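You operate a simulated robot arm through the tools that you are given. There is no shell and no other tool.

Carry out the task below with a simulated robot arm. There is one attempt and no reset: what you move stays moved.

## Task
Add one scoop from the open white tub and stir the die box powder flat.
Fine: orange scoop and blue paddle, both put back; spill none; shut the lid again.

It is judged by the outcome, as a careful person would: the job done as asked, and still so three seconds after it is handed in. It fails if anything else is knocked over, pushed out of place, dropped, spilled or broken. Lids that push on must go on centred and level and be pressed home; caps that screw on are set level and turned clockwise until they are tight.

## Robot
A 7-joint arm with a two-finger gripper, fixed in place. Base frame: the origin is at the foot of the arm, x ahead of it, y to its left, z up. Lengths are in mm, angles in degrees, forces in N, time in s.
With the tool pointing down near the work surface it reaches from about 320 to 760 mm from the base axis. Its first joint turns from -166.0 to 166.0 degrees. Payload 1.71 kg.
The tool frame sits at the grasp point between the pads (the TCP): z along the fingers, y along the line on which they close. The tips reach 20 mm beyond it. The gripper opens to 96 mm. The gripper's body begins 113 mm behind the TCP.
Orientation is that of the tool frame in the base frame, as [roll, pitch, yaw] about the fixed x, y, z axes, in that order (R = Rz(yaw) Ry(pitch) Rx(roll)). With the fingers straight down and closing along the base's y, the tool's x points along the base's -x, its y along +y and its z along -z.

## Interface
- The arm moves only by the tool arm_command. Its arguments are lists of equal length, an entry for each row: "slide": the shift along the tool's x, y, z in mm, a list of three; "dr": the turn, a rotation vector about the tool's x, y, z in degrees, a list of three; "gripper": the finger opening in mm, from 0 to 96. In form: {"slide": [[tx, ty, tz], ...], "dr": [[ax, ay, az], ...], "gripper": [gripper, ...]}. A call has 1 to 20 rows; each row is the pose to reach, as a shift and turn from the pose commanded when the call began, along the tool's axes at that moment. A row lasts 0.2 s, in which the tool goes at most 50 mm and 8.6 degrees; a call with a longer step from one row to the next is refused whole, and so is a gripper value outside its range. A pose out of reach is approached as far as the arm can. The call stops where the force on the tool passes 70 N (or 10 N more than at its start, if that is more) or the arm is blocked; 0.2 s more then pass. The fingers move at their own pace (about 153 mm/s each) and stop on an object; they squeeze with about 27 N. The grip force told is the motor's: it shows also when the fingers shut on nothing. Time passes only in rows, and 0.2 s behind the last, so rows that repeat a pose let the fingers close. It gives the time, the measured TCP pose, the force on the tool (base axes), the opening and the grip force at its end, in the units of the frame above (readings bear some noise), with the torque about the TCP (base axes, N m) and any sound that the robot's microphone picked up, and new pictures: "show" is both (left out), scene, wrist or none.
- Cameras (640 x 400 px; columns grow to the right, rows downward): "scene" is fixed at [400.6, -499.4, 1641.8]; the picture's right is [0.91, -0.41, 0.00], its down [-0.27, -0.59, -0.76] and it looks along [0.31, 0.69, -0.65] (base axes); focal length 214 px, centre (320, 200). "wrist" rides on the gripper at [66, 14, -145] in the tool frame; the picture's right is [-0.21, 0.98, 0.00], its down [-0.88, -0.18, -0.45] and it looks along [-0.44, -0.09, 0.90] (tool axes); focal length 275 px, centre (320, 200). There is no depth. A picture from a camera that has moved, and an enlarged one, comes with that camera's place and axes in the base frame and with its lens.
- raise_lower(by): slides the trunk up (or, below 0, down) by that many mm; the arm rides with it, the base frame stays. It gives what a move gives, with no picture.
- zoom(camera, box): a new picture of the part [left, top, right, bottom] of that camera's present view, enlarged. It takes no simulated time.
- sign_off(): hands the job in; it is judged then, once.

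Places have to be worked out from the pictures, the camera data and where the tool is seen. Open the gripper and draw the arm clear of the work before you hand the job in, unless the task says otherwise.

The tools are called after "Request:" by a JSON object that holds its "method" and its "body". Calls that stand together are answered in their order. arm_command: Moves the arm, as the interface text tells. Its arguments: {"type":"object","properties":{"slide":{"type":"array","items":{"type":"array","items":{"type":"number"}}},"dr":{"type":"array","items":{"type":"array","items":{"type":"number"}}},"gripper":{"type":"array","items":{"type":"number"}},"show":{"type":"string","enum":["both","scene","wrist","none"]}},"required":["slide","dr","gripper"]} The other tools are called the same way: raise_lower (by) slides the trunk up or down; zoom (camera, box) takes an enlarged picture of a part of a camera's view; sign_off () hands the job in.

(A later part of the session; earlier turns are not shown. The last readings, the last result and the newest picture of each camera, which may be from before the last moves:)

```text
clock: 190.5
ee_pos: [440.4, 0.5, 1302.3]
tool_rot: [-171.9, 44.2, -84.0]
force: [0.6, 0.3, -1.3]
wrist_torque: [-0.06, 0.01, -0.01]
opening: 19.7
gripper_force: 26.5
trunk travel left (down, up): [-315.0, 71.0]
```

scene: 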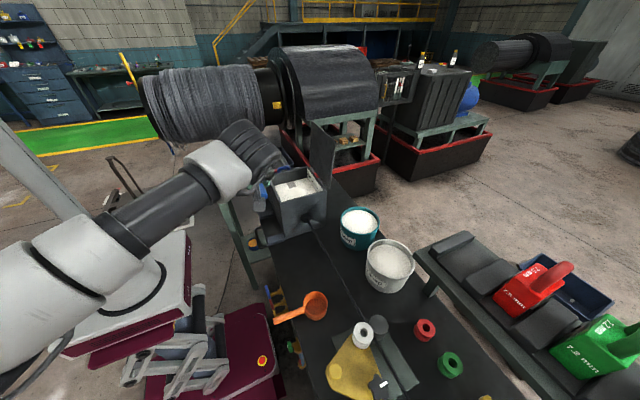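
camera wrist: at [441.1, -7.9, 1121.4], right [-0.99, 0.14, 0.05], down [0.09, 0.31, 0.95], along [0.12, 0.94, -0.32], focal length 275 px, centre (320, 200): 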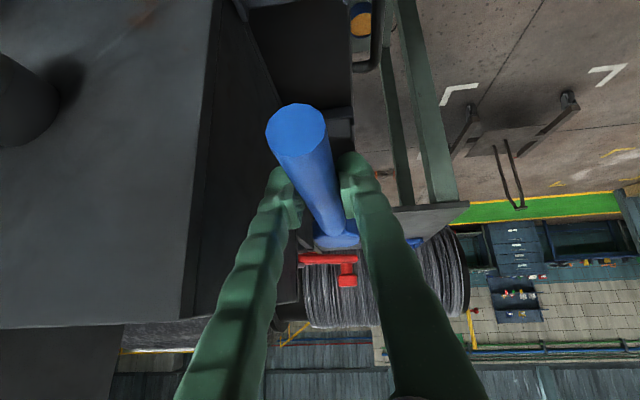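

Request:
{"method": "arm_command", "body": {"slide": [[-1.6, -4.1, 0.3], [-3.2, -8.2, 0.5], [-4.7, -12.4, 0.8], [-6.3, -16.5, 1], [-7.9, -20.6, 1.3], [-9.5, -24.7, 1.6], [-11, -28.8, 1.8], [-12.6, -33, 2.1], [-14.2, -37, 2.3], [-15.8, -41.2, 2.6], [-17.4, -45.3, 2.9], [-19, -49.4, 3.1], [-20.5, -53.6, 3.4], [-22, -57.7, 3.6], [-23.7, -61.8, 3.9], [-23.7, -61.8, 3.9]], "dr": [[-0.3, 4.3, -6.4], [-0.6, 8.6, -12.9], [-0.9, 13, -19.3], [-1.2, 17.3, -25.7], [-1.5, 21.6, -32.1], [-1.8, 25.9, -38.6], [-2.1, 30.2, -45], [-2.4, 34.6, -51.4], [-2.7, 38.9, -57.8], [-3, 43.2, -64.3], [-3.3, 47.5, -70.7], [-3.6, 51.8, -77.1], [-3.9, 56.2, -83.5], [-4.2, 60.5, -90], [-4.5, 64.8, -96.4], [-4.5, 64.8, -96.4]], "gripper": [0, 0, 0, 0, 0, 0, 0, 0, 0, 0, 0, 0, 0, 0, 0, 0], "show": "both"}}

```text
clock: 193.9
ee_pos: [501.3, 18.8, 1322.0]
tool_rot: [179.8, -45.3, 0.1]
force: [0.1, -0.5, -0.9]
wrist_torque: [0.02, 0.02, -0.02]
opening: 19.8
gripper_force: 27.3
trunk travel left (down, up): [-315.0, 71.0]
camera wrist: at [444.8, 4.1, 1469.3], right [-0.15, -0.98, -0.14], down [-0.93, 0.18, -0.31], along [0.33, 0.09, -0.94], focal length 275 px, centre (320, 200)
```

scene: 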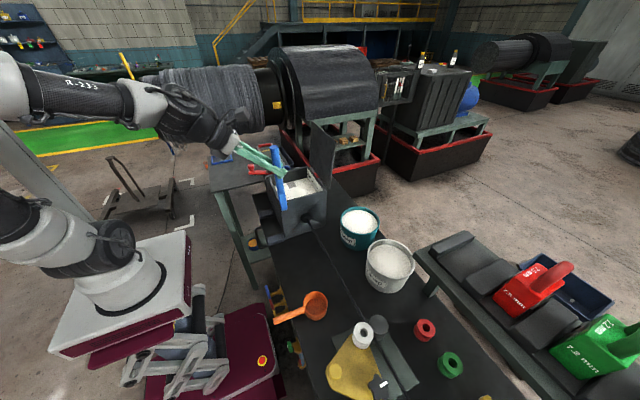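
wrist: 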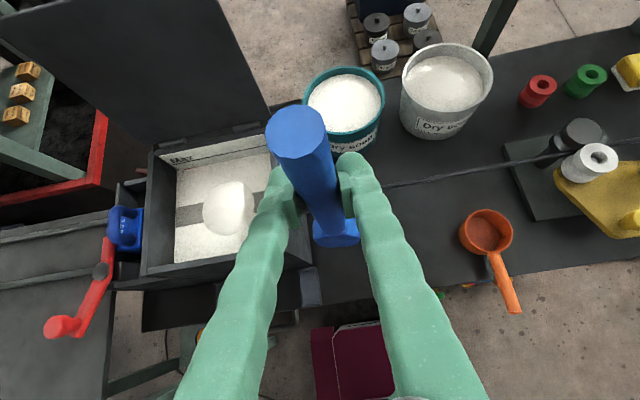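

The paddle now hangs blade-down from the hand. I'll zoom in on the powder before stirring.

Request:
{"method": "zoom", "body": {"camera": "wrist", "box": [140, 120, 300, 280]}}

Request:
{"method": "zoom", "body": {"camera": "scene", "box": [240, 120, 360, 240]}}

```text
2.50 times, centred on (220, 200) of wrist
camera zoom: at [444.8, 4.1, 1469.3], right [-0.15, -0.98, -0.14], down [-0.93, 0.18, -0.31], along [0.33, 0.09, -0.94], focal length 688 px, centre (570, 200)
```

zoom: 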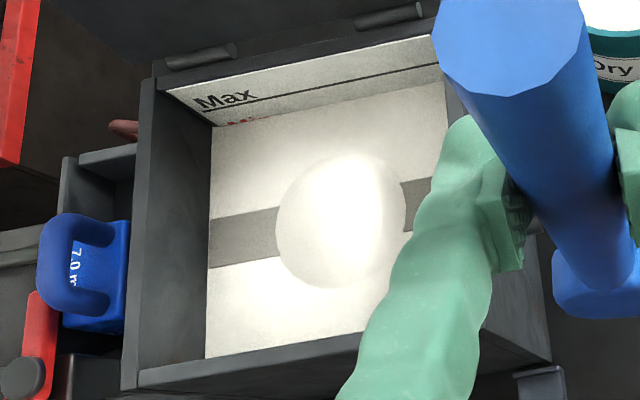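

```text
3.33 times, centred on (300, 180) of scene
camera zoom: at [400.6, -499.4, 1641.8], right [0.91, -0.41, 0.0], down [-0.27, -0.59, -0.76], along [0.31, 0.69, -0.65], focal length 715 px, centre (387, 267)
```

zoom: 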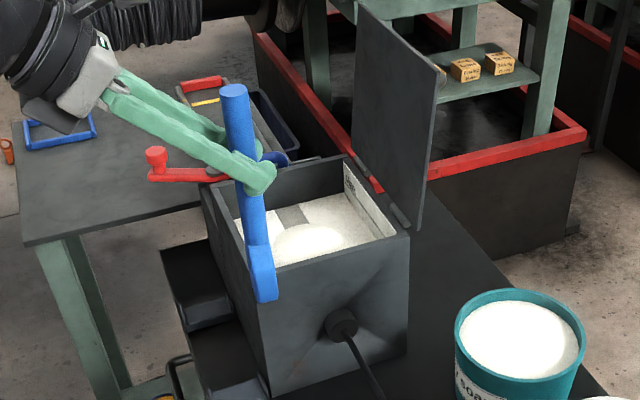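

The mound sits mid-trench with open trench either side. I'll move the paddle over the box at a safe height.

Request:
{"method": "arm_command", "body": {"slide": [[5, -28, 5], [10, -57, 10], [16, -85, 16], [21, -114, 21], [26, -143, 26], [30.9, -171, 31.3], [30.9, -171, 31.3]], "dr": [[0, 0, 0], [0, 0, 0], [0, 0, 0], [0, 0, 0], [0, 0, 0], [0, 0, 0], [0, 0, 0]], "gripper": [0, 0, 0, 0, 0, 0, 0], "show": "both"}}

Request:
{"method": "zoom", "body": {"camera": "scene", "box": [240, 120, 360, 240]}}

```text
clock: 194.4
ee_pos: [491.0, 50.7, 1335.4]
tool_rot: [179.9, -47.1, -0.1]
force: [-0.5, -0.4, -0.8]
wrist_torque: [0.08, -0.02, 0.1]
opening: 18.6
gripper_force: 27.3
trunk travel left (down, up): [-315.0, 71.0]
stopped in row 2: the arm was blocked; the commanded pose is now the measured one
camera wrist: at [430.4, 37.0, 1480.7], right [-0.15, -0.98, -0.15], down [-0.92, 0.19, -0.34], along [0.36, 0.09, -0.93], focal length 275 px, centre (320, 200)
```

scene: 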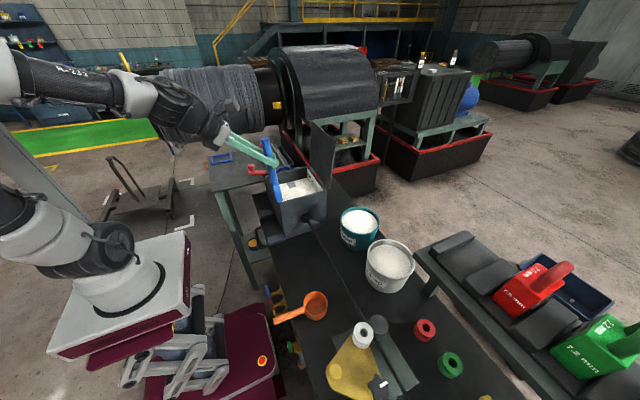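
wrist: 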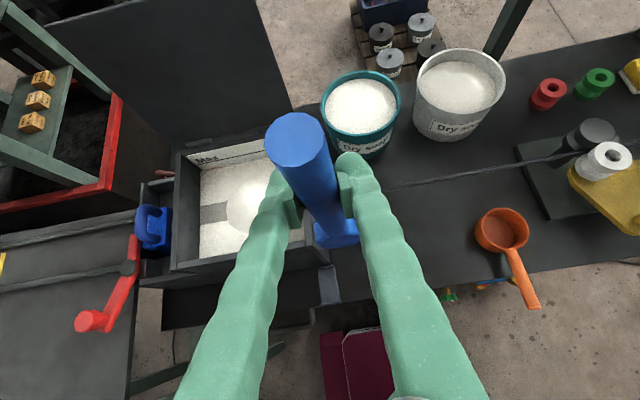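

```text
3.33 times, centred on (300, 180) of scene
camera zoom: at [400.6, -499.4, 1641.8], right [0.91, -0.41, 0.0], down [-0.27, -0.59, -0.76], along [0.31, 0.69, -0.65], focal length 715 px, centre (387, 267)
```

zoom: 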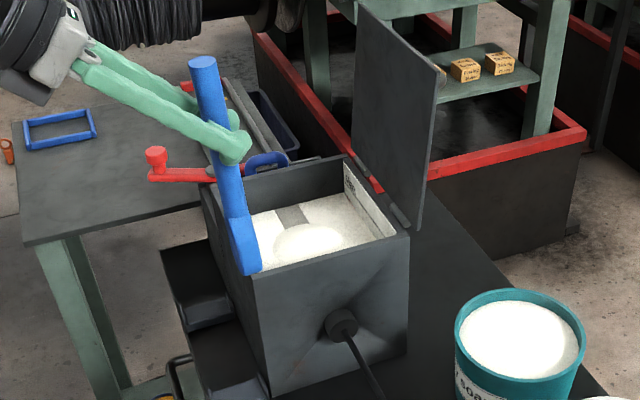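

It stalled again with the elbow folded back. As before, I'll move in slow small steps towards +y.

Request:
{"method": "arm_command", "body": {"slide": [[0, 0, 0], [0, 0, 0], [0, -5, 0], [0, -10, 0], [0, -15, 0], [0, -20, 0], [0, -25, 0], [0, -30, 0], [0, -35, 0], [0, -40, 0]], "dr": [[0, 0, 0], [0, 0, 0], [0, 0, 0], [0, 0, 0], [0, 0, 0], [0, 0, 0], [0, 0, 0], [0, 0, 0], [0, 0, 0], [0, 0, 0]], "gripper": [0, 0, 0, 0, 0, 0, 0, 0, 0, 0], "show": "scene"}}

```text
clock: 196.6
ee_pos: [493.8, 97.1, 1334.0]
tool_rot: [179.7, -46.8, 0.0]
force: [-0.4, -0.4, 0.3]
wrist_torque: [0.03, 0.0, -0.03]
opening: 18.6
gripper_force: 27.0
trunk travel left (down, up): [-315.0, 71.0]
```

scene: 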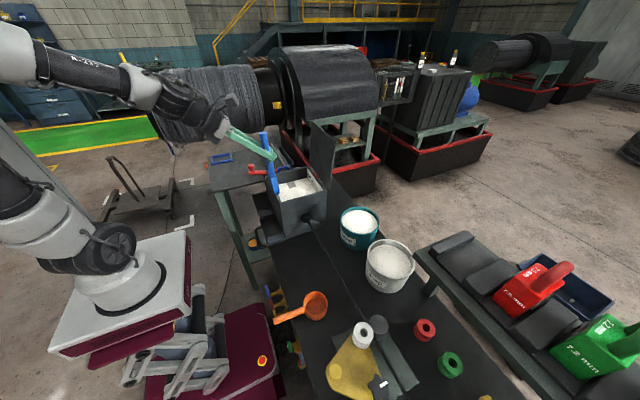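

Request:
{"method": "arm_command", "body": {"slide": [[2.2, -7.8, 3.6], [4.5, -15.5, 7.2], [6.7, -23.3, 10.8], [9, -31, 14.4], [11.2, -38.8, 18], [13.5, -46.5, 21.7], [15.7, -54.3, 25.3], [17.9, -62, 28.9], [20.2, -69.8, 32.5], [22.4, -77.5, 36.1], [24.7, -85.3, 39.7], [26.9, -93, 43.3], [26.9, -93, 43.3]], "dr": [[0, 0, 0], [0, -0.4, 0], [0, -0.8, 0], [0, -1.2, 0], [0, -1.6, 0], [0, -1.6, 0], [0, -1.6, 0], [0, -1.6, 0], [0, -1.6, 0], [0, -1.6, 0], [0, -1.6, 0], [0, -1.6, 0], [0, -1.6, 0]], "gripper": [0, 0, 0, 0, 0, 0, 0, 0, 0, 0, 0, 0, 0], "show": "both"}}

Request:
{"method": "zoom", "body": {"camera": "scene", "box": [240, 110, 360, 230]}}

```text
clock: 199.4
ee_pos: [544.6, 190.1, 1321.2]
tool_rot: [179.9, -44.9, 0.1]
force: [0.4, 0.8, -1.6]
wrist_torque: [0.02, 0.0, 0.01]
opening: 18.3
gripper_force: 26.9
trunk travel left (down, up): [-315.0, 71.0]
camera wrist: at [489.5, 175.4, 1469.1], right [-0.15, -0.98, -0.14], down [-0.94, 0.18, -0.3], along [0.32, 0.09, -0.94], focal length 275 px, centre (320, 200)
```

scene: 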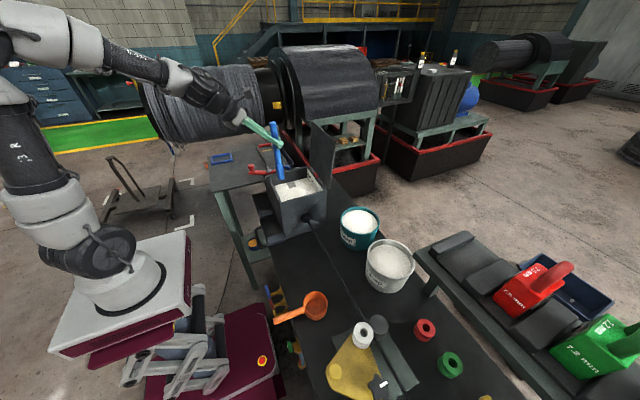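
wrist: 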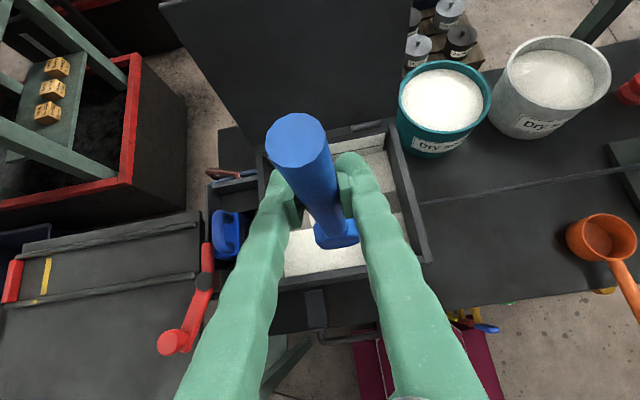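

```text
3.33 times, centred on (300, 170) of scene
camera zoom: at [400.6, -499.4, 1641.8], right [0.91, -0.41, 0.0], down [-0.27, -0.59, -0.76], along [0.31, 0.69, -0.65], focal length 715 px, centre (387, 300)
```

zoom: 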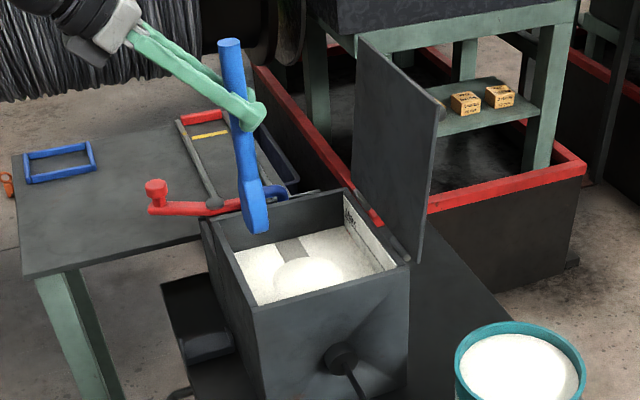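

The posture is good and the paddle hangs above the front of the box interior. I'll lower it in with the trunk, stopping just above the powder first.

Request:
{"method": "raise_lower", "body": {"by": -80}}

Request:
{"method": "arm_command", "body": {"slide": [[0, 0, 0]], "dr": [[0, 0, 0]], "gripper": [0], "show": "both"}}

Request:
{"method": "zoom", "body": {"camera": "scene", "box": [240, 110, 360, 230]}}

Request:
{"method": "zoom", "body": {"camera": "wrist", "box": [230, 80, 450, 300]}}

```text
clock: 200.6
ee_pos: [545.8, 190.9, 1240.3]
tool_rot: [179.8, -44.8, 0.1]
force: [0.5, -0.5, -1.1]
wrist_torque: [0.02, 0.0, -0.02]
opening: 18.2
gripper_force: 26.6
trunk travel left (down, up): [-235.0, 151.0]
```

```text
clock: 201.0
ee_pos: [545.9, 189.0, 1241.1]
tool_rot: [179.8, -44.8, 0.0]
force: [0.1, 0.2, -1.1]
wrist_torque: [-0.01, 0.03, -0.02]
opening: 18.3
gripper_force: 27.5
trunk travel left (down, up): [-235.0, 151.0]
camera wrist: at [489.4, 175.5, 1388.9], right [-0.15, -0.98, -0.14], down [-0.94, 0.18, -0.3], along [0.32, 0.09, -0.94], focal length 275 px, centre (320, 200)
```

scene: 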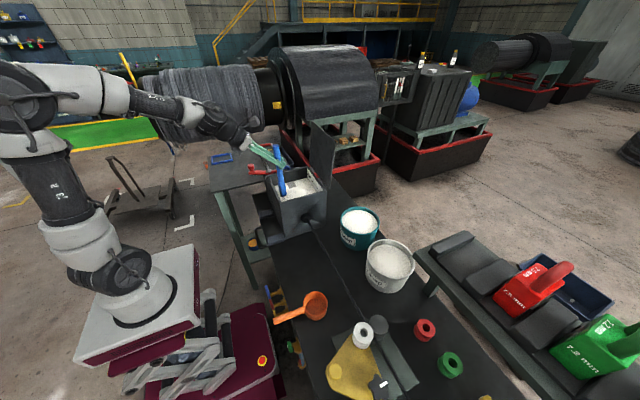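
wrist: 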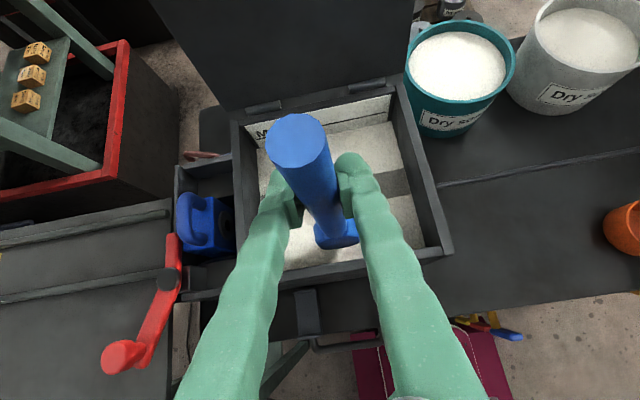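

```text
3.33 times, centred on (300, 170) of scene
camera zoom: at [400.6, -499.4, 1641.8], right [0.91, -0.41, 0.0], down [-0.27, -0.59, -0.76], along [0.31, 0.69, -0.65], focal length 715 px, centre (387, 300)
```

zoom: 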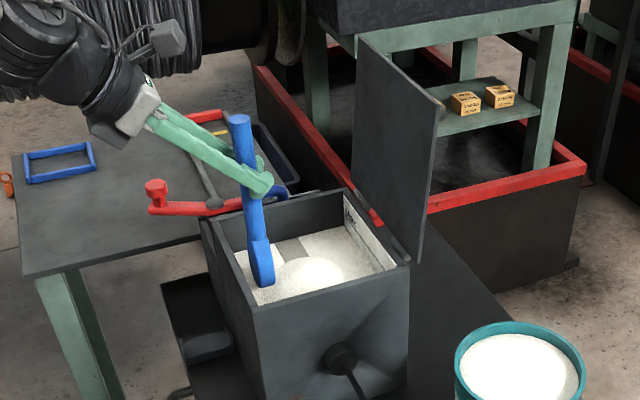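

```text
1.82 times, centred on (340, 190) of wrist
camera zoom: at [489.4, 175.5, 1388.9], right [-0.15, -0.98, -0.14], down [-0.94, 0.18, -0.3], along [0.32, 0.09, -0.94], focal length 500 px, centre (284, 218)
```

zoom: 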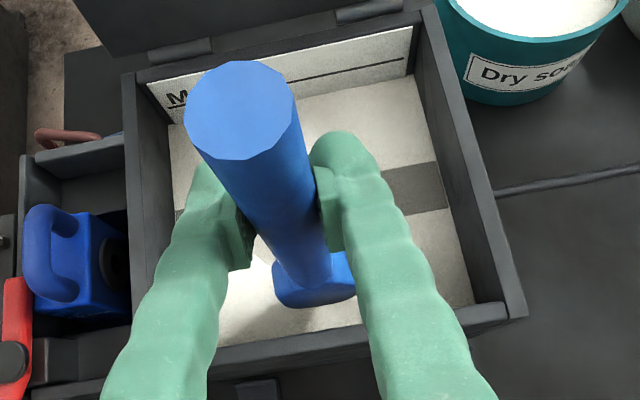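

The blade tip is about 15 mm above the powder. I'll lower it in slowly with force monitoring.

Request:
{"method": "arm_command", "body": {"slide": [[-5.6, 0, 5.7], [-11.2, 0, 11.4], [-16.9, 0, 17], [-21, 0, 21.3], [-26.8, 0, 27], [-26.8, 0, 27]], "dr": [[0, 0, 0], [0, 0, 0], [0, 0, 0], [0, 0, 0], [0, 0, 0], [0, 0, 0]], "gripper": [0, 0, 0, 0, 0, 0], "show": "scene"}}

Request:
{"method": "zoom", "body": {"camera": "scene", "box": [240, 110, 360, 230]}}

```text
clock: 202.4
ee_pos: [543.8, 189.2, 1203.3]
tool_rot: [179.8, -44.6, 0.1]
force: [0.2, 0.4, -1.1]
wrist_torque: [0.04, 0.0, -0.03]
opening: 18.3
gripper_force: 26.8
trunk travel left (down, up): [-235.0, 151.0]
```

scene: 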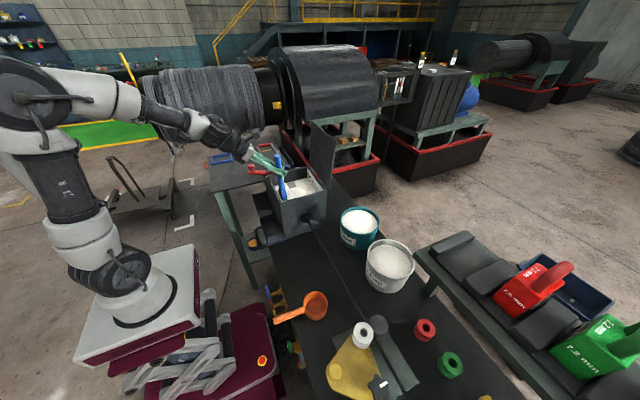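

```text
3.33 times, centred on (300, 170) of scene
camera zoom: at [400.6, -499.4, 1641.8], right [0.91, -0.41, 0.0], down [-0.27, -0.59, -0.76], along [0.31, 0.69, -0.65], focal length 715 px, centre (387, 300)
```

zoom: 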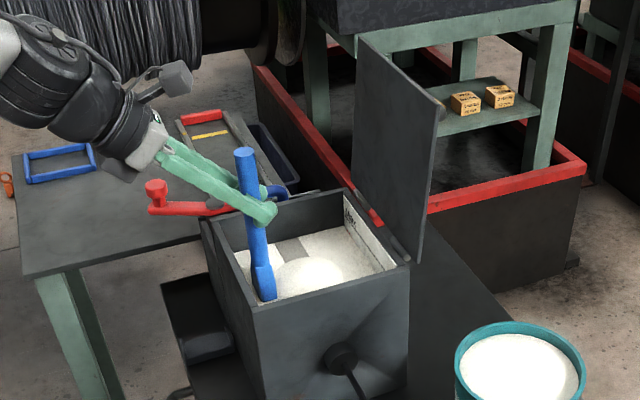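

There's no significant resistance and the blade is in the powder. I'll make a first stroke across, through the mound and trench, and back.

Request:
{"method": "arm_command", "body": {"slide": [[10, 0, 10], [20, 0, 20], [31, 0, 31], [42, 0, 42], [53, 0, 53], [64, 0, 63], [74, 0, 73], [81, 0, 80], [74, 0, 73], [64, 0, 63], [53, 0, 53], [42, 0, 42], [31, 0, 31], [20, 0, 20], [10, 0, 10], [0, 0, 0]], "dr": [[0, 0, 0], [0, 0, 0], [0, 0, 0], [0, 0, 0], [0, 0, 0], [0, 0, 0], [0, 0, 0], [0, 0, 0], [0, 0, 0], [0, 0, 0], [0, 0, 0], [0, 0, 0], [0, 0, 0], [0, 0, 0], [0, 0, 0], [0, 0, 0]], "gripper": [0, 0, 0, 0, 0, 0, 0, 0, 0, 0, 0, 0, 0, 0, 0, 0], "show": "both"}}

Request:
{"method": "zoom", "body": {"camera": "scene", "box": [240, 110, 360, 230]}}

Request:
{"method": "zoom", "body": {"camera": "wrist", "box": [210, 60, 450, 300]}}

```text
clock: 205.8
ee_pos: [543.0, 190.7, 1202.6]
tool_rot: [179.8, -44.9, 0.1]
force: [0.1, -0.1, -0.5]
wrist_torque: [-0.03, -0.03, 0.0]
opening: 18.1
gripper_force: 27.5
trunk travel left (down, up): [-235.0, 151.0]
camera wrist: at [488.1, 175.3, 1350.4], right [-0.15, -0.98, -0.14], down [-0.94, 0.18, -0.3], along [0.32, 0.09, -0.94], focal length 275 px, centre (320, 200)
```

scene: 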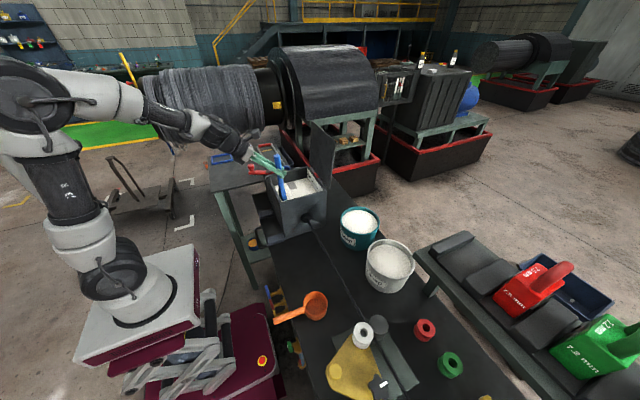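
wrist: 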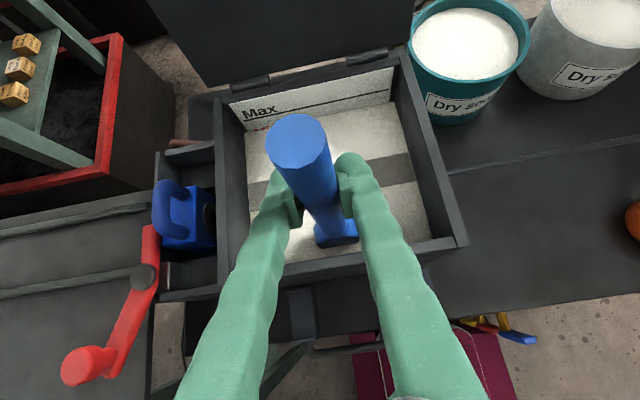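

```text
3.33 times, centred on (300, 170) of scene
camera zoom: at [400.6, -499.4, 1641.8], right [0.91, -0.41, 0.0], down [-0.27, -0.59, -0.76], along [0.31, 0.69, -0.65], focal length 715 px, centre (387, 300)
```

zoom: 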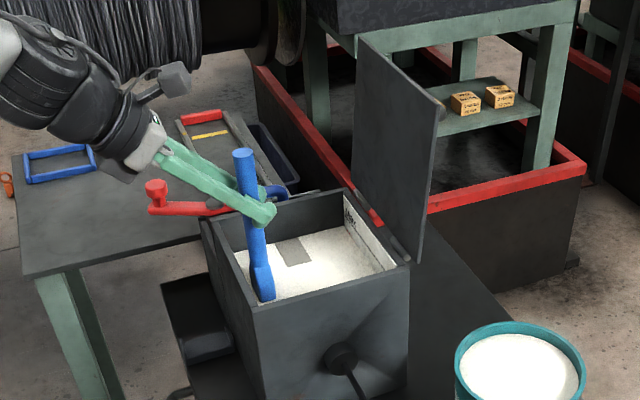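

```text
1.67 times, centred on (330, 180) of wrist
camera zoom: at [488.1, 175.3, 1350.4], right [-0.15, -0.98, -0.14], down [-0.94, 0.18, -0.3], along [0.32, 0.09, -0.94], focal length 459 px, centre (303, 233)
```

zoom: 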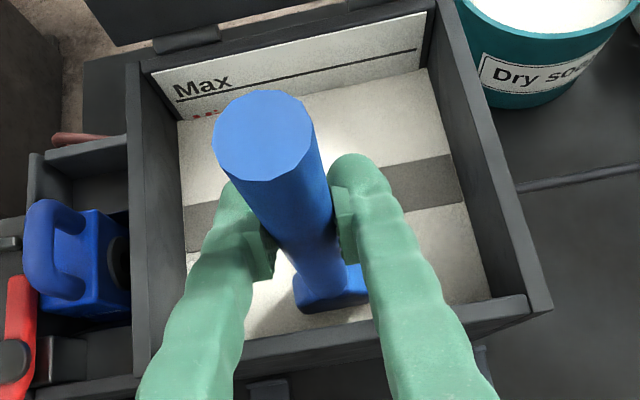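

The stroke levelled the mound and filled the trench where the blade passed; trench remains at both ends. I'll sweep the +y side next, at y≈225 and then y≈257.

Request:
{"method": "arm_command", "body": {"slide": [[0, -17, 0], [0, -34, 0], [10.6, -34, 10.6], [21.3, -34, 21.2], [32, -34, 31.8], [42.6, -34, 42.4], [53.2, -34, 53], [63.9, -34, 63.6], [74.5, -34, 74], [56, -34, 55.7], [37.3, -34, 37.1], [18.6, -34, 18.5], [0, -34, 0], [0, -50, 0], [0, -64, 0]], "dr": [[0, 0, 0], [0, 0, 0], [0, 0, 0], [0, 0, 0], [0, 0, 0], [0, 0, 0], [0, 0, 0], [0, 0, 0], [0, 0, 0], [0, 0, 0], [0, 0, 0], [0, 0, 0], [0, 0, 0], [0, 0, 0], [0, 0, 0]], "gripper": [0, 0, 0, 0, 0, 0, 0, 0, 0, 0, 0, 0, 0, 0, 0], "show": "none"}}

Request:
{"method": "arm_command", "body": {"slide": [[10.6, 0, 10.6], [21.3, 0, 21.2], [32, 0, 31.8], [42.6, 0, 42.4], [53.2, 0, 53], [63.9, 0, 63.6], [74.5, 0, 74], [56, 0, 55.7], [37.3, 0, 37.1], [18.6, 0, 18.5], [0, 0, 0]], "dr": [[0, 0, 0], [0, 0, 0], [0, 0, 0], [0, 0, 0], [0, 0, 0], [0, 0, 0], [0, 0, 0], [0, 0, 0], [0, 0, 0], [0, 0, 0], [0, 0, 0]], "gripper": [0, 0, 0, 0, 0, 0, 0, 0, 0, 0, 0], "show": "both"}}

Request:
{"method": "zoom", "body": {"camera": "scene", "box": [240, 110, 360, 230]}}

Request:
{"method": "zoom", "body": {"camera": "wrist", "box": [230, 60, 500, 300]}}

```text
clock: 209.0
ee_pos: [542.5, 253.4, 1202.0]
tool_rot: [179.8, -44.8, 0.1]
force: [0.2, 1.6, -0.8]
wrist_torque: [-0.01, 0.01, -0.02]
opening: 17.8
gripper_force: 27.0
trunk travel left (down, up): [-235.0, 151.0]
```

```text
clock: 211.4
ee_pos: [543.3, 253.2, 1203.2]
tool_rot: [179.7, -44.7, 0.1]
force: [-0.4, 0.5, -1.1]
wrist_torque: [0.03, -0.03, -0.02]
opening: 18.0
gripper_force: 27.2
trunk travel left (down, up): [-235.0, 151.0]
camera wrist: at [488.1, 239.4, 1350.4], right [-0.15, -0.98, -0.14], down [-0.94, 0.18, -0.3], along [0.32, 0.09, -0.94], focal length 275 px, centre (320, 200)
```

scene: 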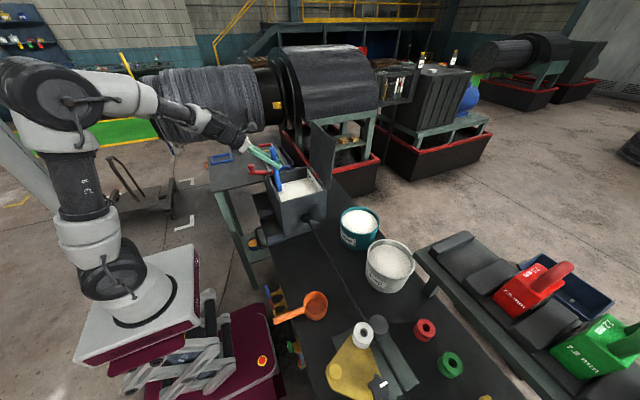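
wrist: 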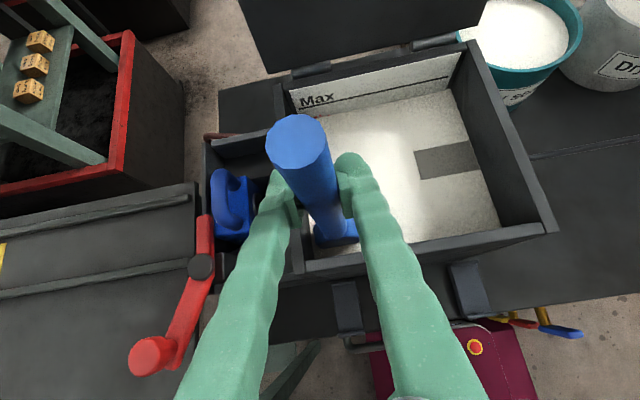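

```text
3.33 times, centred on (300, 170) of scene
camera zoom: at [400.6, -499.4, 1641.8], right [0.91, -0.41, 0.0], down [-0.27, -0.59, -0.76], along [0.31, 0.69, -0.65], focal length 715 px, centre (387, 300)
```

zoom: 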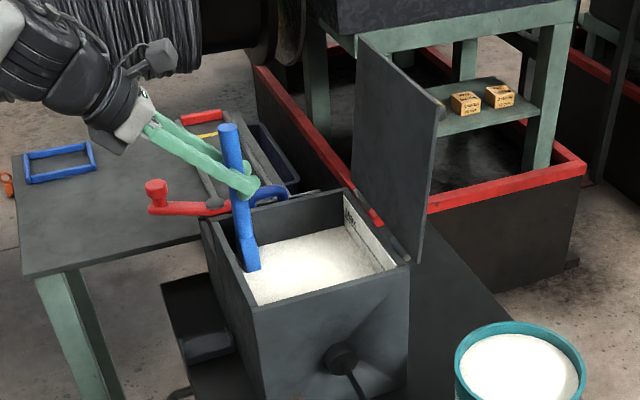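

```text
1.67 times, centred on (365, 180) of wrist
camera zoom: at [488.1, 239.4, 1350.4], right [-0.15, -0.98, -0.14], down [-0.94, 0.18, -0.3], along [0.32, 0.09, -0.94], focal length 459 px, centre (245, 233)
```

zoom: 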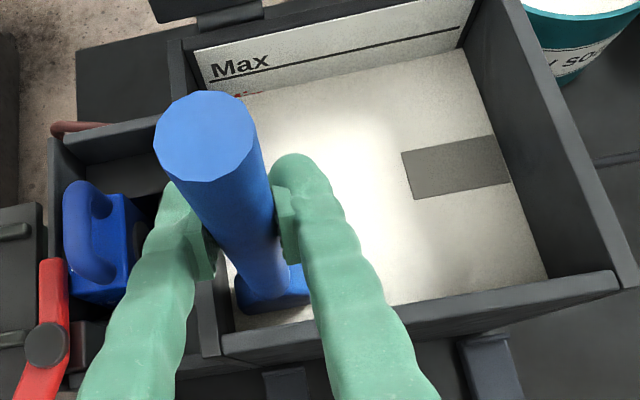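

The +y half is flat now. I'll sweep the remaining trench piece on the -y side, at y≈155 and y≈123.

Request:
{"method": "arm_command", "body": {"slide": [[0, 25, 0], [0, 50, 0], [0, 75, 0], [0, 98, 0], [10.6, 98, 10.6], [21.3, 98, 21.2], [32, 98, 31.8], [42.6, 98, 42.4], [53.2, 98, 53], [63.9, 98, 63.6], [74.5, 98, 74], [56, 98, 55.7], [37.3, 98, 37.1], [18.6, 98, 18.5], [0, 98, 0], [0, 115, 0], [0, 130, 0]], "dr": [[0, 0, 0], [0, 0, 0], [0, 0, 0], [0, 0, 0], [0, 0, 0], [0, 0, 0], [0, 0, 0], [0, 0, 0], [0, 0, 0], [0, 0, 0], [0, 0, 0], [0, 0, 0], [0, 0, 0], [0, 0, 0], [0, 0, 0], [0, 0, 0], [0, 0, 0]], "gripper": [0, 0, 0, 0, 0, 0, 0, 0, 0, 0, 0, 0, 0, 0, 0, 0, 0], "show": "none"}}

Request:
{"method": "arm_command", "body": {"slide": [[10.6, 0, 10.6], [21.3, 0, 21.2], [32, 0, 31.8], [42.6, 0, 42.4], [53.2, 0, 53], [63.9, 0, 63.6], [74.5, 0, 74], [56, 0, 55.7], [37.3, 0, 37.1], [18.6, 0, 18.5], [0, 0, 0]], "dr": [[0, 0, 0], [0, 0, 0], [0, 0, 0], [0, 0, 0], [0, 0, 0], [0, 0, 0], [0, 0, 0], [0, 0, 0], [0, 0, 0], [0, 0, 0], [0, 0, 0]], "gripper": [0, 0, 0, 0, 0, 0, 0, 0, 0, 0, 0], "show": "both"}}

Request:
{"method": "zoom", "body": {"camera": "scene", "box": [240, 110, 360, 230]}}

Request:
{"method": "zoom", "body": {"camera": "wrist", "box": [130, 40, 430, 300]}}

```text
clock: 215.0
ee_pos: [542.4, 125.3, 1203.6]
tool_rot: [179.8, -44.8, 0.1]
force: [0.4, 0.3, -1.3]
wrist_torque: [-0.02, 0.02, 0.01]
opening: 18.2
gripper_force: 27.0
trunk travel left (down, up): [-235.0, 151.0]
```

```text
clock: 217.4
ee_pos: [542.4, 124.0, 1203.2]
tool_rot: [179.8, -44.8, 0.2]
force: [0.4, -0.5, -0.6]
wrist_torque: [-0.01, -0.01, -0.02]
opening: 18.0
gripper_force: 26.9
trunk travel left (down, up): [-235.0, 151.0]
camera wrist: at [487.7, 109.9, 1351.1], right [-0.15, -0.98, -0.14], down [-0.94, 0.19, -0.3], along [0.32, 0.09, -0.94], focal length 275 px, centre (320, 200)
```

scene: 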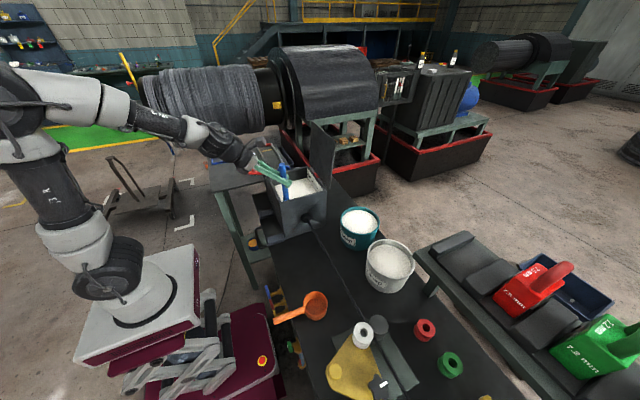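
wrist: 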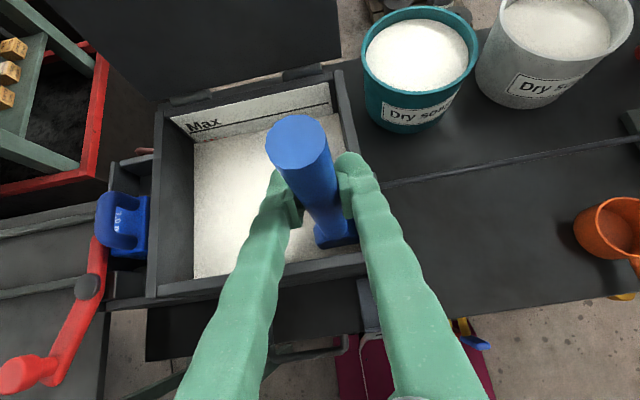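

```text
3.33 times, centred on (300, 170) of scene
camera zoom: at [400.6, -499.4, 1641.8], right [0.91, -0.41, 0.0], down [-0.27, -0.59, -0.76], along [0.31, 0.69, -0.65], focal length 715 px, centre (387, 300)
```

zoom: 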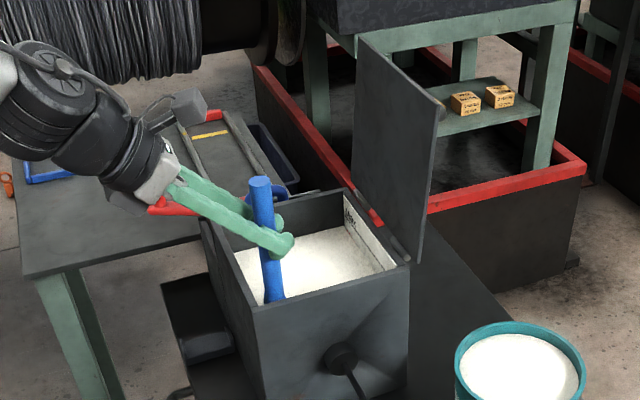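

```text
1.54 times, centred on (280, 170) of wrist
camera zoom: at [487.7, 109.9, 1351.1], right [-0.15, -0.98, -0.14], down [-0.94, 0.19, -0.3], along [0.32, 0.09, -0.94], focal length 424 px, centre (382, 246)
```

zoom: 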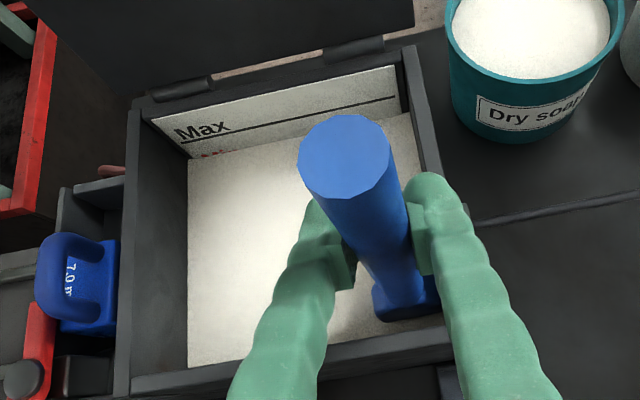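

The whole surface looks flat now, between Min and Max. I'll lift the paddle straight up out of the powder, first with the arm.

Request:
{"method": "arm_command", "body": {"slide": [[7, 0, -7], [14, 0, -14], [25, 0, -25], [38, 0, -38], [50, 0, -50], [64, 0, -64], [78, 0, -78], [92, 0, -92], [100, 0, -100], [100, 0, -100]], "dr": [[0, 0, 0], [0, 0, 0], [0, 0, 0], [0, 0, 0], [0, 0, 0], [0, 0, 0], [0, 0, 0], [0, 0, 0], [0, 0, 0], [0, 0, 0]], "gripper": [0, 0, 0, 0, 0, 0, 0, 0, 0, 0], "show": "both"}}

Request:
{"method": "zoom", "body": {"camera": "scene", "box": [240, 110, 360, 230]}}

Request:
{"method": "zoom", "body": {"camera": "wrist", "box": [130, 40, 430, 300]}}

```text
clock: 219.6
ee_pos: [542.9, 126.5, 1342.2]
tool_rot: [179.8, -44.7, 0.1]
force: [-0.1, -0.1, -0.9]
wrist_torque: [0.02, 0.01, -0.01]
opening: 18.0
gripper_force: 26.6
trunk travel left (down, up): [-235.0, 151.0]
camera wrist: at [488.2, 111.2, 1490.5], right [-0.15, -0.98, -0.14], down [-0.94, 0.18, -0.3], along [0.32, 0.09, -0.94], focal length 275 px, centre (320, 200)
```

scene: 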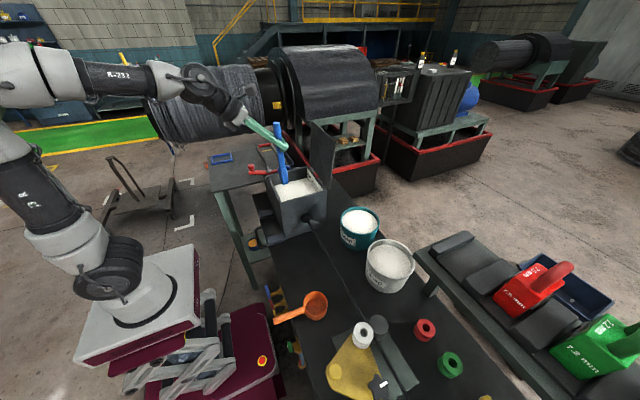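
wrist: 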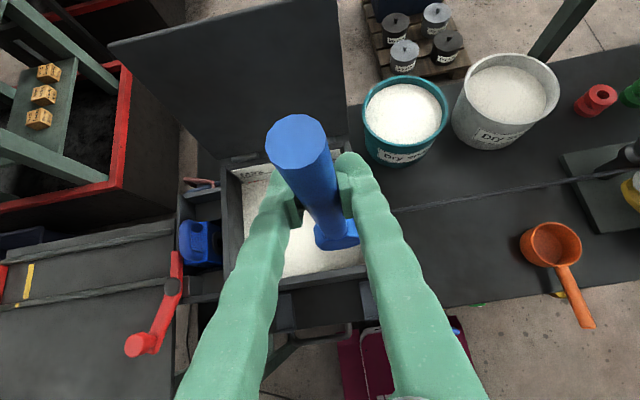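

```text
3.33 times, centred on (300, 170) of scene
camera zoom: at [400.6, -499.4, 1641.8], right [0.91, -0.41, 0.0], down [-0.27, -0.59, -0.76], along [0.31, 0.69, -0.65], focal length 715 px, centre (387, 300)
```

zoom: 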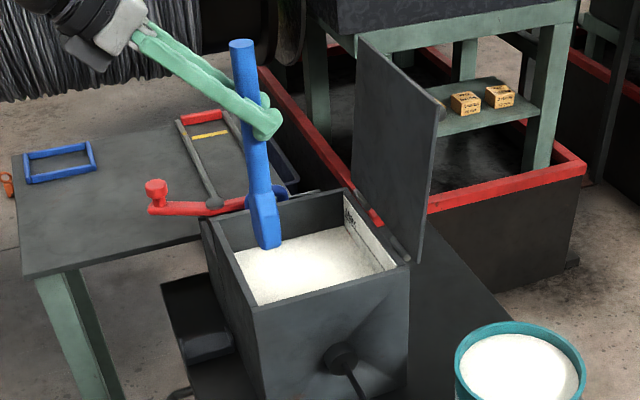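

```text
1.54 times, centred on (280, 170) of wrist
camera zoom: at [488.2, 111.2, 1490.5], right [-0.15, -0.98, -0.14], down [-0.94, 0.18, -0.3], along [0.32, 0.09, -0.94], focal length 424 px, centre (382, 246)
```

zoom: 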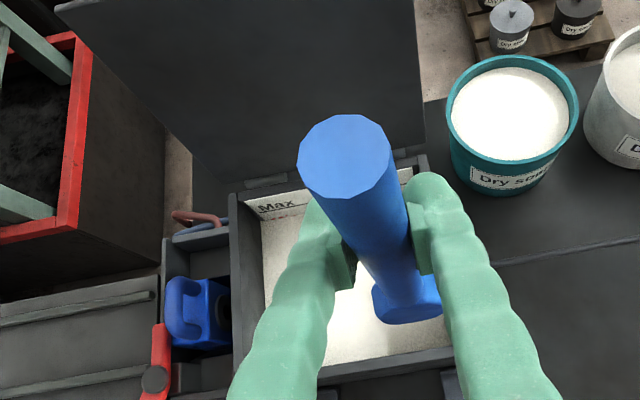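

The powder is level and the blade is clean above the rim. I'll back away from the box and turn the paddle back to horizontal, slowly.

Request:
{"method": "arm_command", "body": {"slide": [[-1.5, 4.5, -1.7], [-3, 9, -3.4], [-4.5, 13.6, -5.1], [-6, 18.1, -6.8], [-7.5, 22.6, -8.5], [-9, 27.2, -10.2], [-10.5, 31.7, -11.9], [-12, 36.2, -13.6], [-13.5, 40.7, -15.3], [-15, 45.3, -17], [-16.5, 49.8, -18.7], [-18, 54.3, -20.4], [-19.5, 58.8, -22.1], [-21, 63.4, -23.8], [-22.5, 67.9, -25.5], [-24, 72.4, -27.2], [-25.5, 77, -28.9], [-27, 81.5, -30.6], [-28.5, 86, -32.3], [-28.5, 86, -32.3]], "dr": [[0.24, -3.41, 5.07], [0.47, -6.8, 10.1], [0.71, -10.2, 15.2], [0.95, -13.6, 20.3], [1.2, -17.1, 25.4], [1.4, -20.5, 30.4], [1.7, -23.9, 35.5], [1.9, -27.3, 40.6], [2.1, -30.7, 45.7], [2.4, -34.1, 50.7], [2.6, -37.5, 55.8], [2.8, -40.9, 60.9], [3.1, -44.3, 66], [3.3, -47.8, 71], [3.6, -51.2, 76.1], [3.8, -54.6, 81.2], [4, -58, 86.3], [4.3, -61.4, 91.3], [4.5, -64.8, 96.4], [4.5, -64.8, 96.4]], "gripper": [0, 0, 0, 0, 0, 0, 0, 0, 0, 0, 0, 0, 0, 0, 0, 0, 0, 0, 0, 0], "show": "both"}}

```text
clock: 223.8
ee_pos: [500.7, 39.5, 1346.5]
tool_rot: [-172.4, 44.2, -84.3]
force: [0.6, -0.2, -0.9]
wrist_torque: [-0.07, -0.01, 0.01]
opening: 18.0
gripper_force: 27.1
trunk travel left (down, up): [-235.0, 151.0]
camera wrist: at [482.9, -110.1, 1401.7], right [-0.99, 0.14, 0.05], down [0.09, 0.32, 0.94], along [0.12, 0.94, -0.33], focal length 275 px, centre (320, 200)
```

scene: 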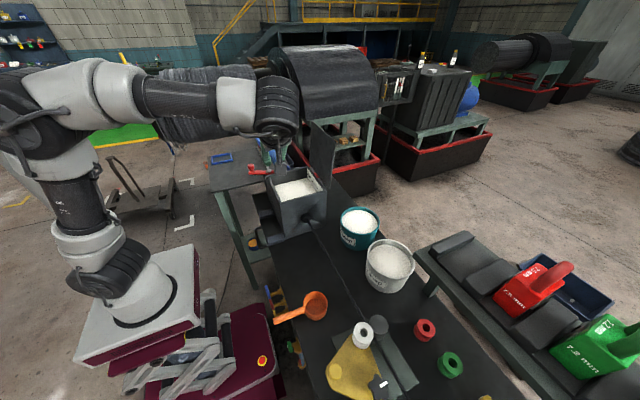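
wrist: 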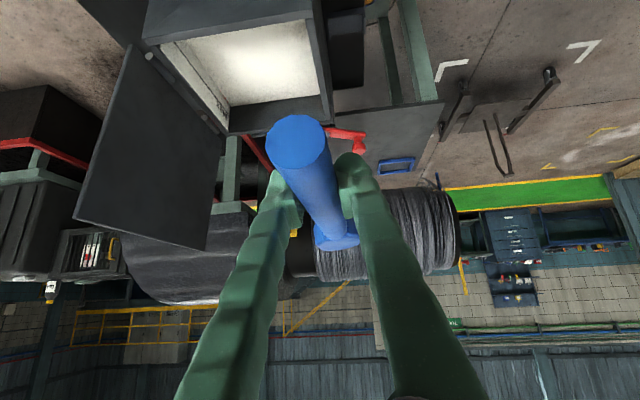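

The paddle is back in its pick-up orientation, having turned only about 3° in the grip. I'll bring it over in front of its rack, still above rim height.

Request:
{"method": "arm_command", "body": {"slide": [[2.9, 6, 17.5], [5.7, 12, 35], [8.6, 18, 52.5], [11.4, 24.1, 70], [14.3, 30.1, 87.5], [17.2, 36.1, 105], [20, 42.1, 122.4], [22.9, 48.2, 140], [25.7, 54.2, 157.4], [28.6, 60.2, 174.9], [28.6, 60.2, 174.9]], "dr": [[0, 0, 0], [0, 0, 0], [0, 0, 0], [0, 0, 0], [0, 0, 0], [0, 0, 0], [0, 0, 0], [0, 0, 0], [0, 0, 0], [0, 0, 0], [0, 0, 0]], "gripper": [0, 0, 0, 0, 0, 0, 0, 0, 0, 0, 0], "show": "both"}}

Request:
{"method": "zoom", "body": {"camera": "scene", "box": [220, 130, 340, 250]}}

Request:
{"method": "zoom", "body": {"camera": "wrist", "box": [220, 60, 440, 280]}}

```text
clock: 226.2
ee_pos: [453.2, 142.1, 1197.8]
tool_rot: [-172.3, 44.0, -84.3]
force: [-0.6, -0.3, -1.5]
wrist_torque: [-0.05, 0.0, 0.01]
opening: 18.1
gripper_force: 27.3
trunk travel left (down, up): [-235.0, 151.0]
camera wrist: at [434.8, -8.4, 1251.9], right [-0.99, 0.14, 0.05], down [0.09, 0.32, 0.94], along [0.12, 0.94, -0.33], focal length 275 px, centre (320, 200)
```

scene: 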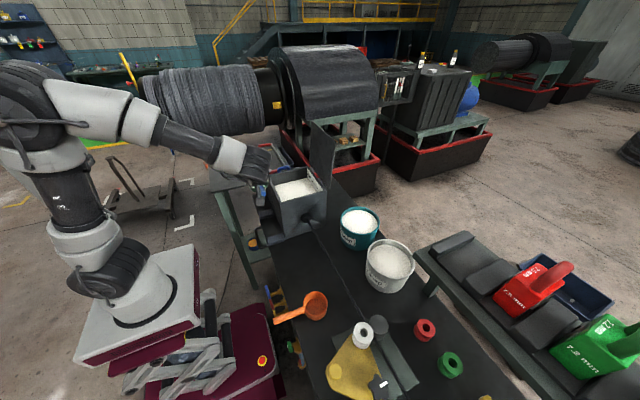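
wrist: 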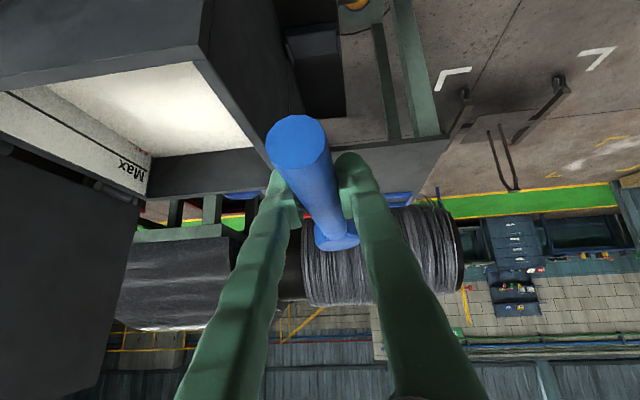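

```text
3.33 times, centred on (280, 190) of scene
camera zoom: at [400.6, -499.4, 1641.8], right [0.91, -0.41, 0.0], down [-0.27, -0.59, -0.76], along [0.31, 0.69, -0.65], focal length 715 px, centre (453, 233)
```

zoom: 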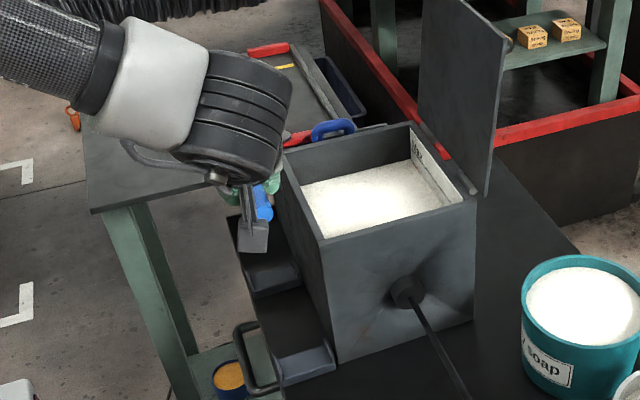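

```text
1.82 times, centred on (330, 170) of wrist
camera zoom: at [434.8, -8.4, 1251.9], right [-0.99, 0.14, 0.05], down [0.09, 0.32, 0.94], along [0.12, 0.94, -0.33], focal length 500 px, centre (302, 254)
```

zoom: 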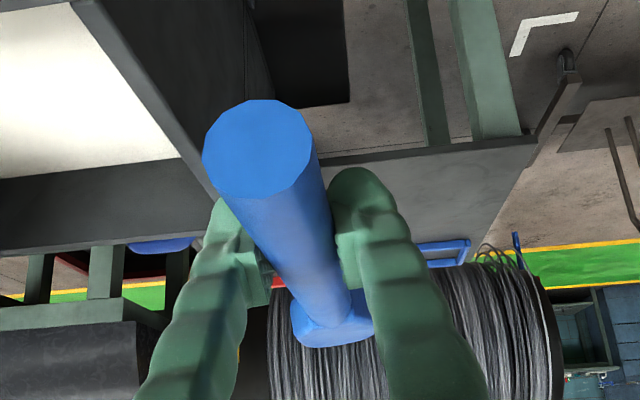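

The flat powder is clearly visible, and the cradles are empty and ready. I'll lower the paddle toward the rack, with a small correction for how it shifted in the grip (about 3–4 mm).

Request:
{"method": "arm_command", "body": {"slide": [[13.7, 1.3, 14.2], [27.5, 2.6, 28.5], [41.2, 3.9, 42.7], [54.9, 5.2, 56.9], [68.7, 6.5, 71.2], [82.4, 7.8, 85.4], [96.1, 9.1, 99.6], [109.8, 10.4, 113.8], [123.6, 11.7, 128], [137.3, 13, 142.3], [137.3, 13, 142.3]], "dr": [[0, -0.2, 0], [0, -0.5, 0], [0, -0.9, 0], [0, -1.2, 0], [0, -1.5, 0], [0, -1.8, 0], [0, -1.8, 0], [0, -1.8, 0], [0, -1.8, 0], [0, -1.8, 0], [0, -1.8, 0]], "gripper": [0, 0, 0, 0, 0, 0, 0, 0, 0, 0, 0], "show": "both"}}

Request:
{"method": "zoom", "body": {"camera": "wrist", "box": [220, 60, 440, 280]}}

Request:
{"method": "zoom", "body": {"camera": "scene", "box": [220, 150, 340, 270]}}

```text
clock: 228.6
ee_pos: [460.0, 141.3, 998.6]
tool_rot: [-172.2, 45.8, -83.9]
force: [0.0, 0.2, -1.0]
wrist_torque: [-0.1, 0.01, -0.02]
opening: 18.1
gripper_force: 27.1
trunk travel left (down, up): [-235.0, 151.0]
camera wrist: at [443.1, -9.0, 1047.0], right [-0.99, 0.14, 0.05], down [0.09, 0.29, 0.95], along [0.11, 0.95, -0.3], focal length 275 px, centre (320, 200)
```

scene: 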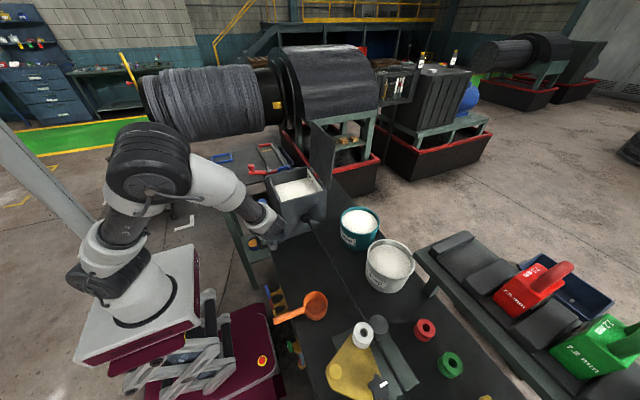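
wrist: 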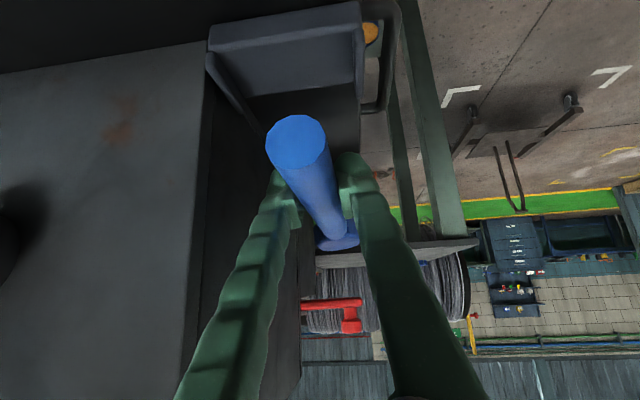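

```text
1.82 times, centred on (330, 170) of wrist
camera zoom: at [443.1, -9.0, 1047.0], right [-0.99, 0.14, 0.05], down [0.09, 0.29, 0.95], along [0.11, 0.95, -0.3], focal length 500 px, centre (302, 254)
```

zoom: 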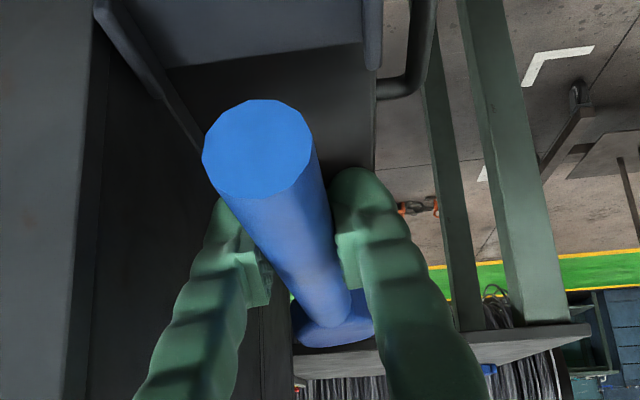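

```text
3.33 times, centred on (280, 210) of scene
camera zoom: at [400.6, -499.4, 1641.8], right [0.91, -0.41, 0.0], down [-0.27, -0.59, -0.76], along [0.31, 0.69, -0.65], focal length 715 px, centre (453, 167)
```

zoom: 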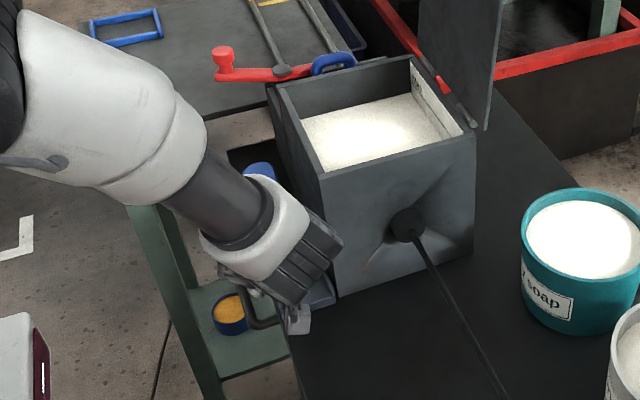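

Request:
{"method": "arm_command", "body": {"slide": [[7, -0.3, 8], [14, -0.6, 16], [20.2, -0.8, 23.7], [20.2, -0.8, 23.7]], "dr": [[0, 0, 0], [0, 0, 0], [0, 0, 0], [0, 0, 0]], "gripper": [0, 0, 0, 0], "show": "wrist"}}

Request:
{"method": "zoom", "body": {"camera": "wrist", "box": [220, 60, 440, 280]}}

```text
clock: 229.6
ee_pos: [463.9, 144.9, 966.4]
tool_rot: [-172.1, 45.8, -83.9]
force: [-0.3, 0.3, -1.3]
wrist_torque: [-0.07, 0.01, 0.01]
opening: 17.6
gripper_force: 27.4
trunk travel left (down, up): [-235.0, 151.0]
camera wrist: at [447.1, -6.5, 1016.9], right [-0.99, 0.14, 0.05], down [0.09, 0.29, 0.95], along [0.11, 0.95, -0.3], focal length 275 px, centre (320, 200)
```

wrist: 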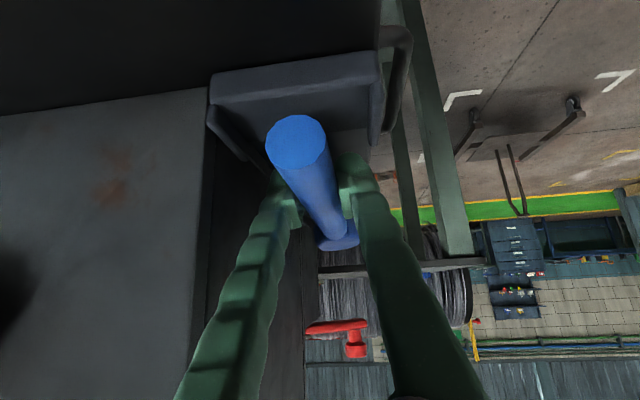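

```text
1.82 times, centred on (330, 170) of wrist
camera zoom: at [447.1, -6.5, 1016.9], right [-0.99, 0.14, 0.05], down [0.09, 0.29, 0.95], along [0.11, 0.95, -0.3], focal length 500 px, centre (302, 254)
```

zoom: 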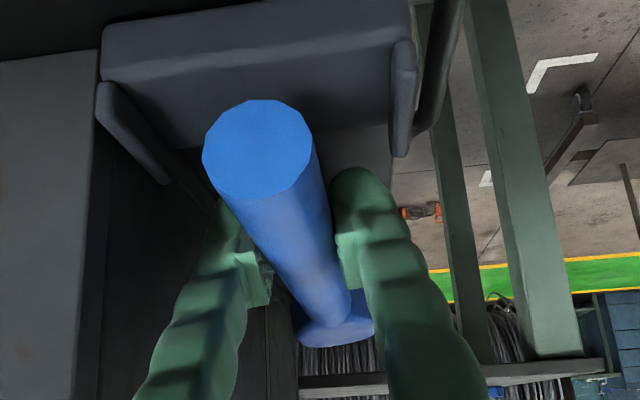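

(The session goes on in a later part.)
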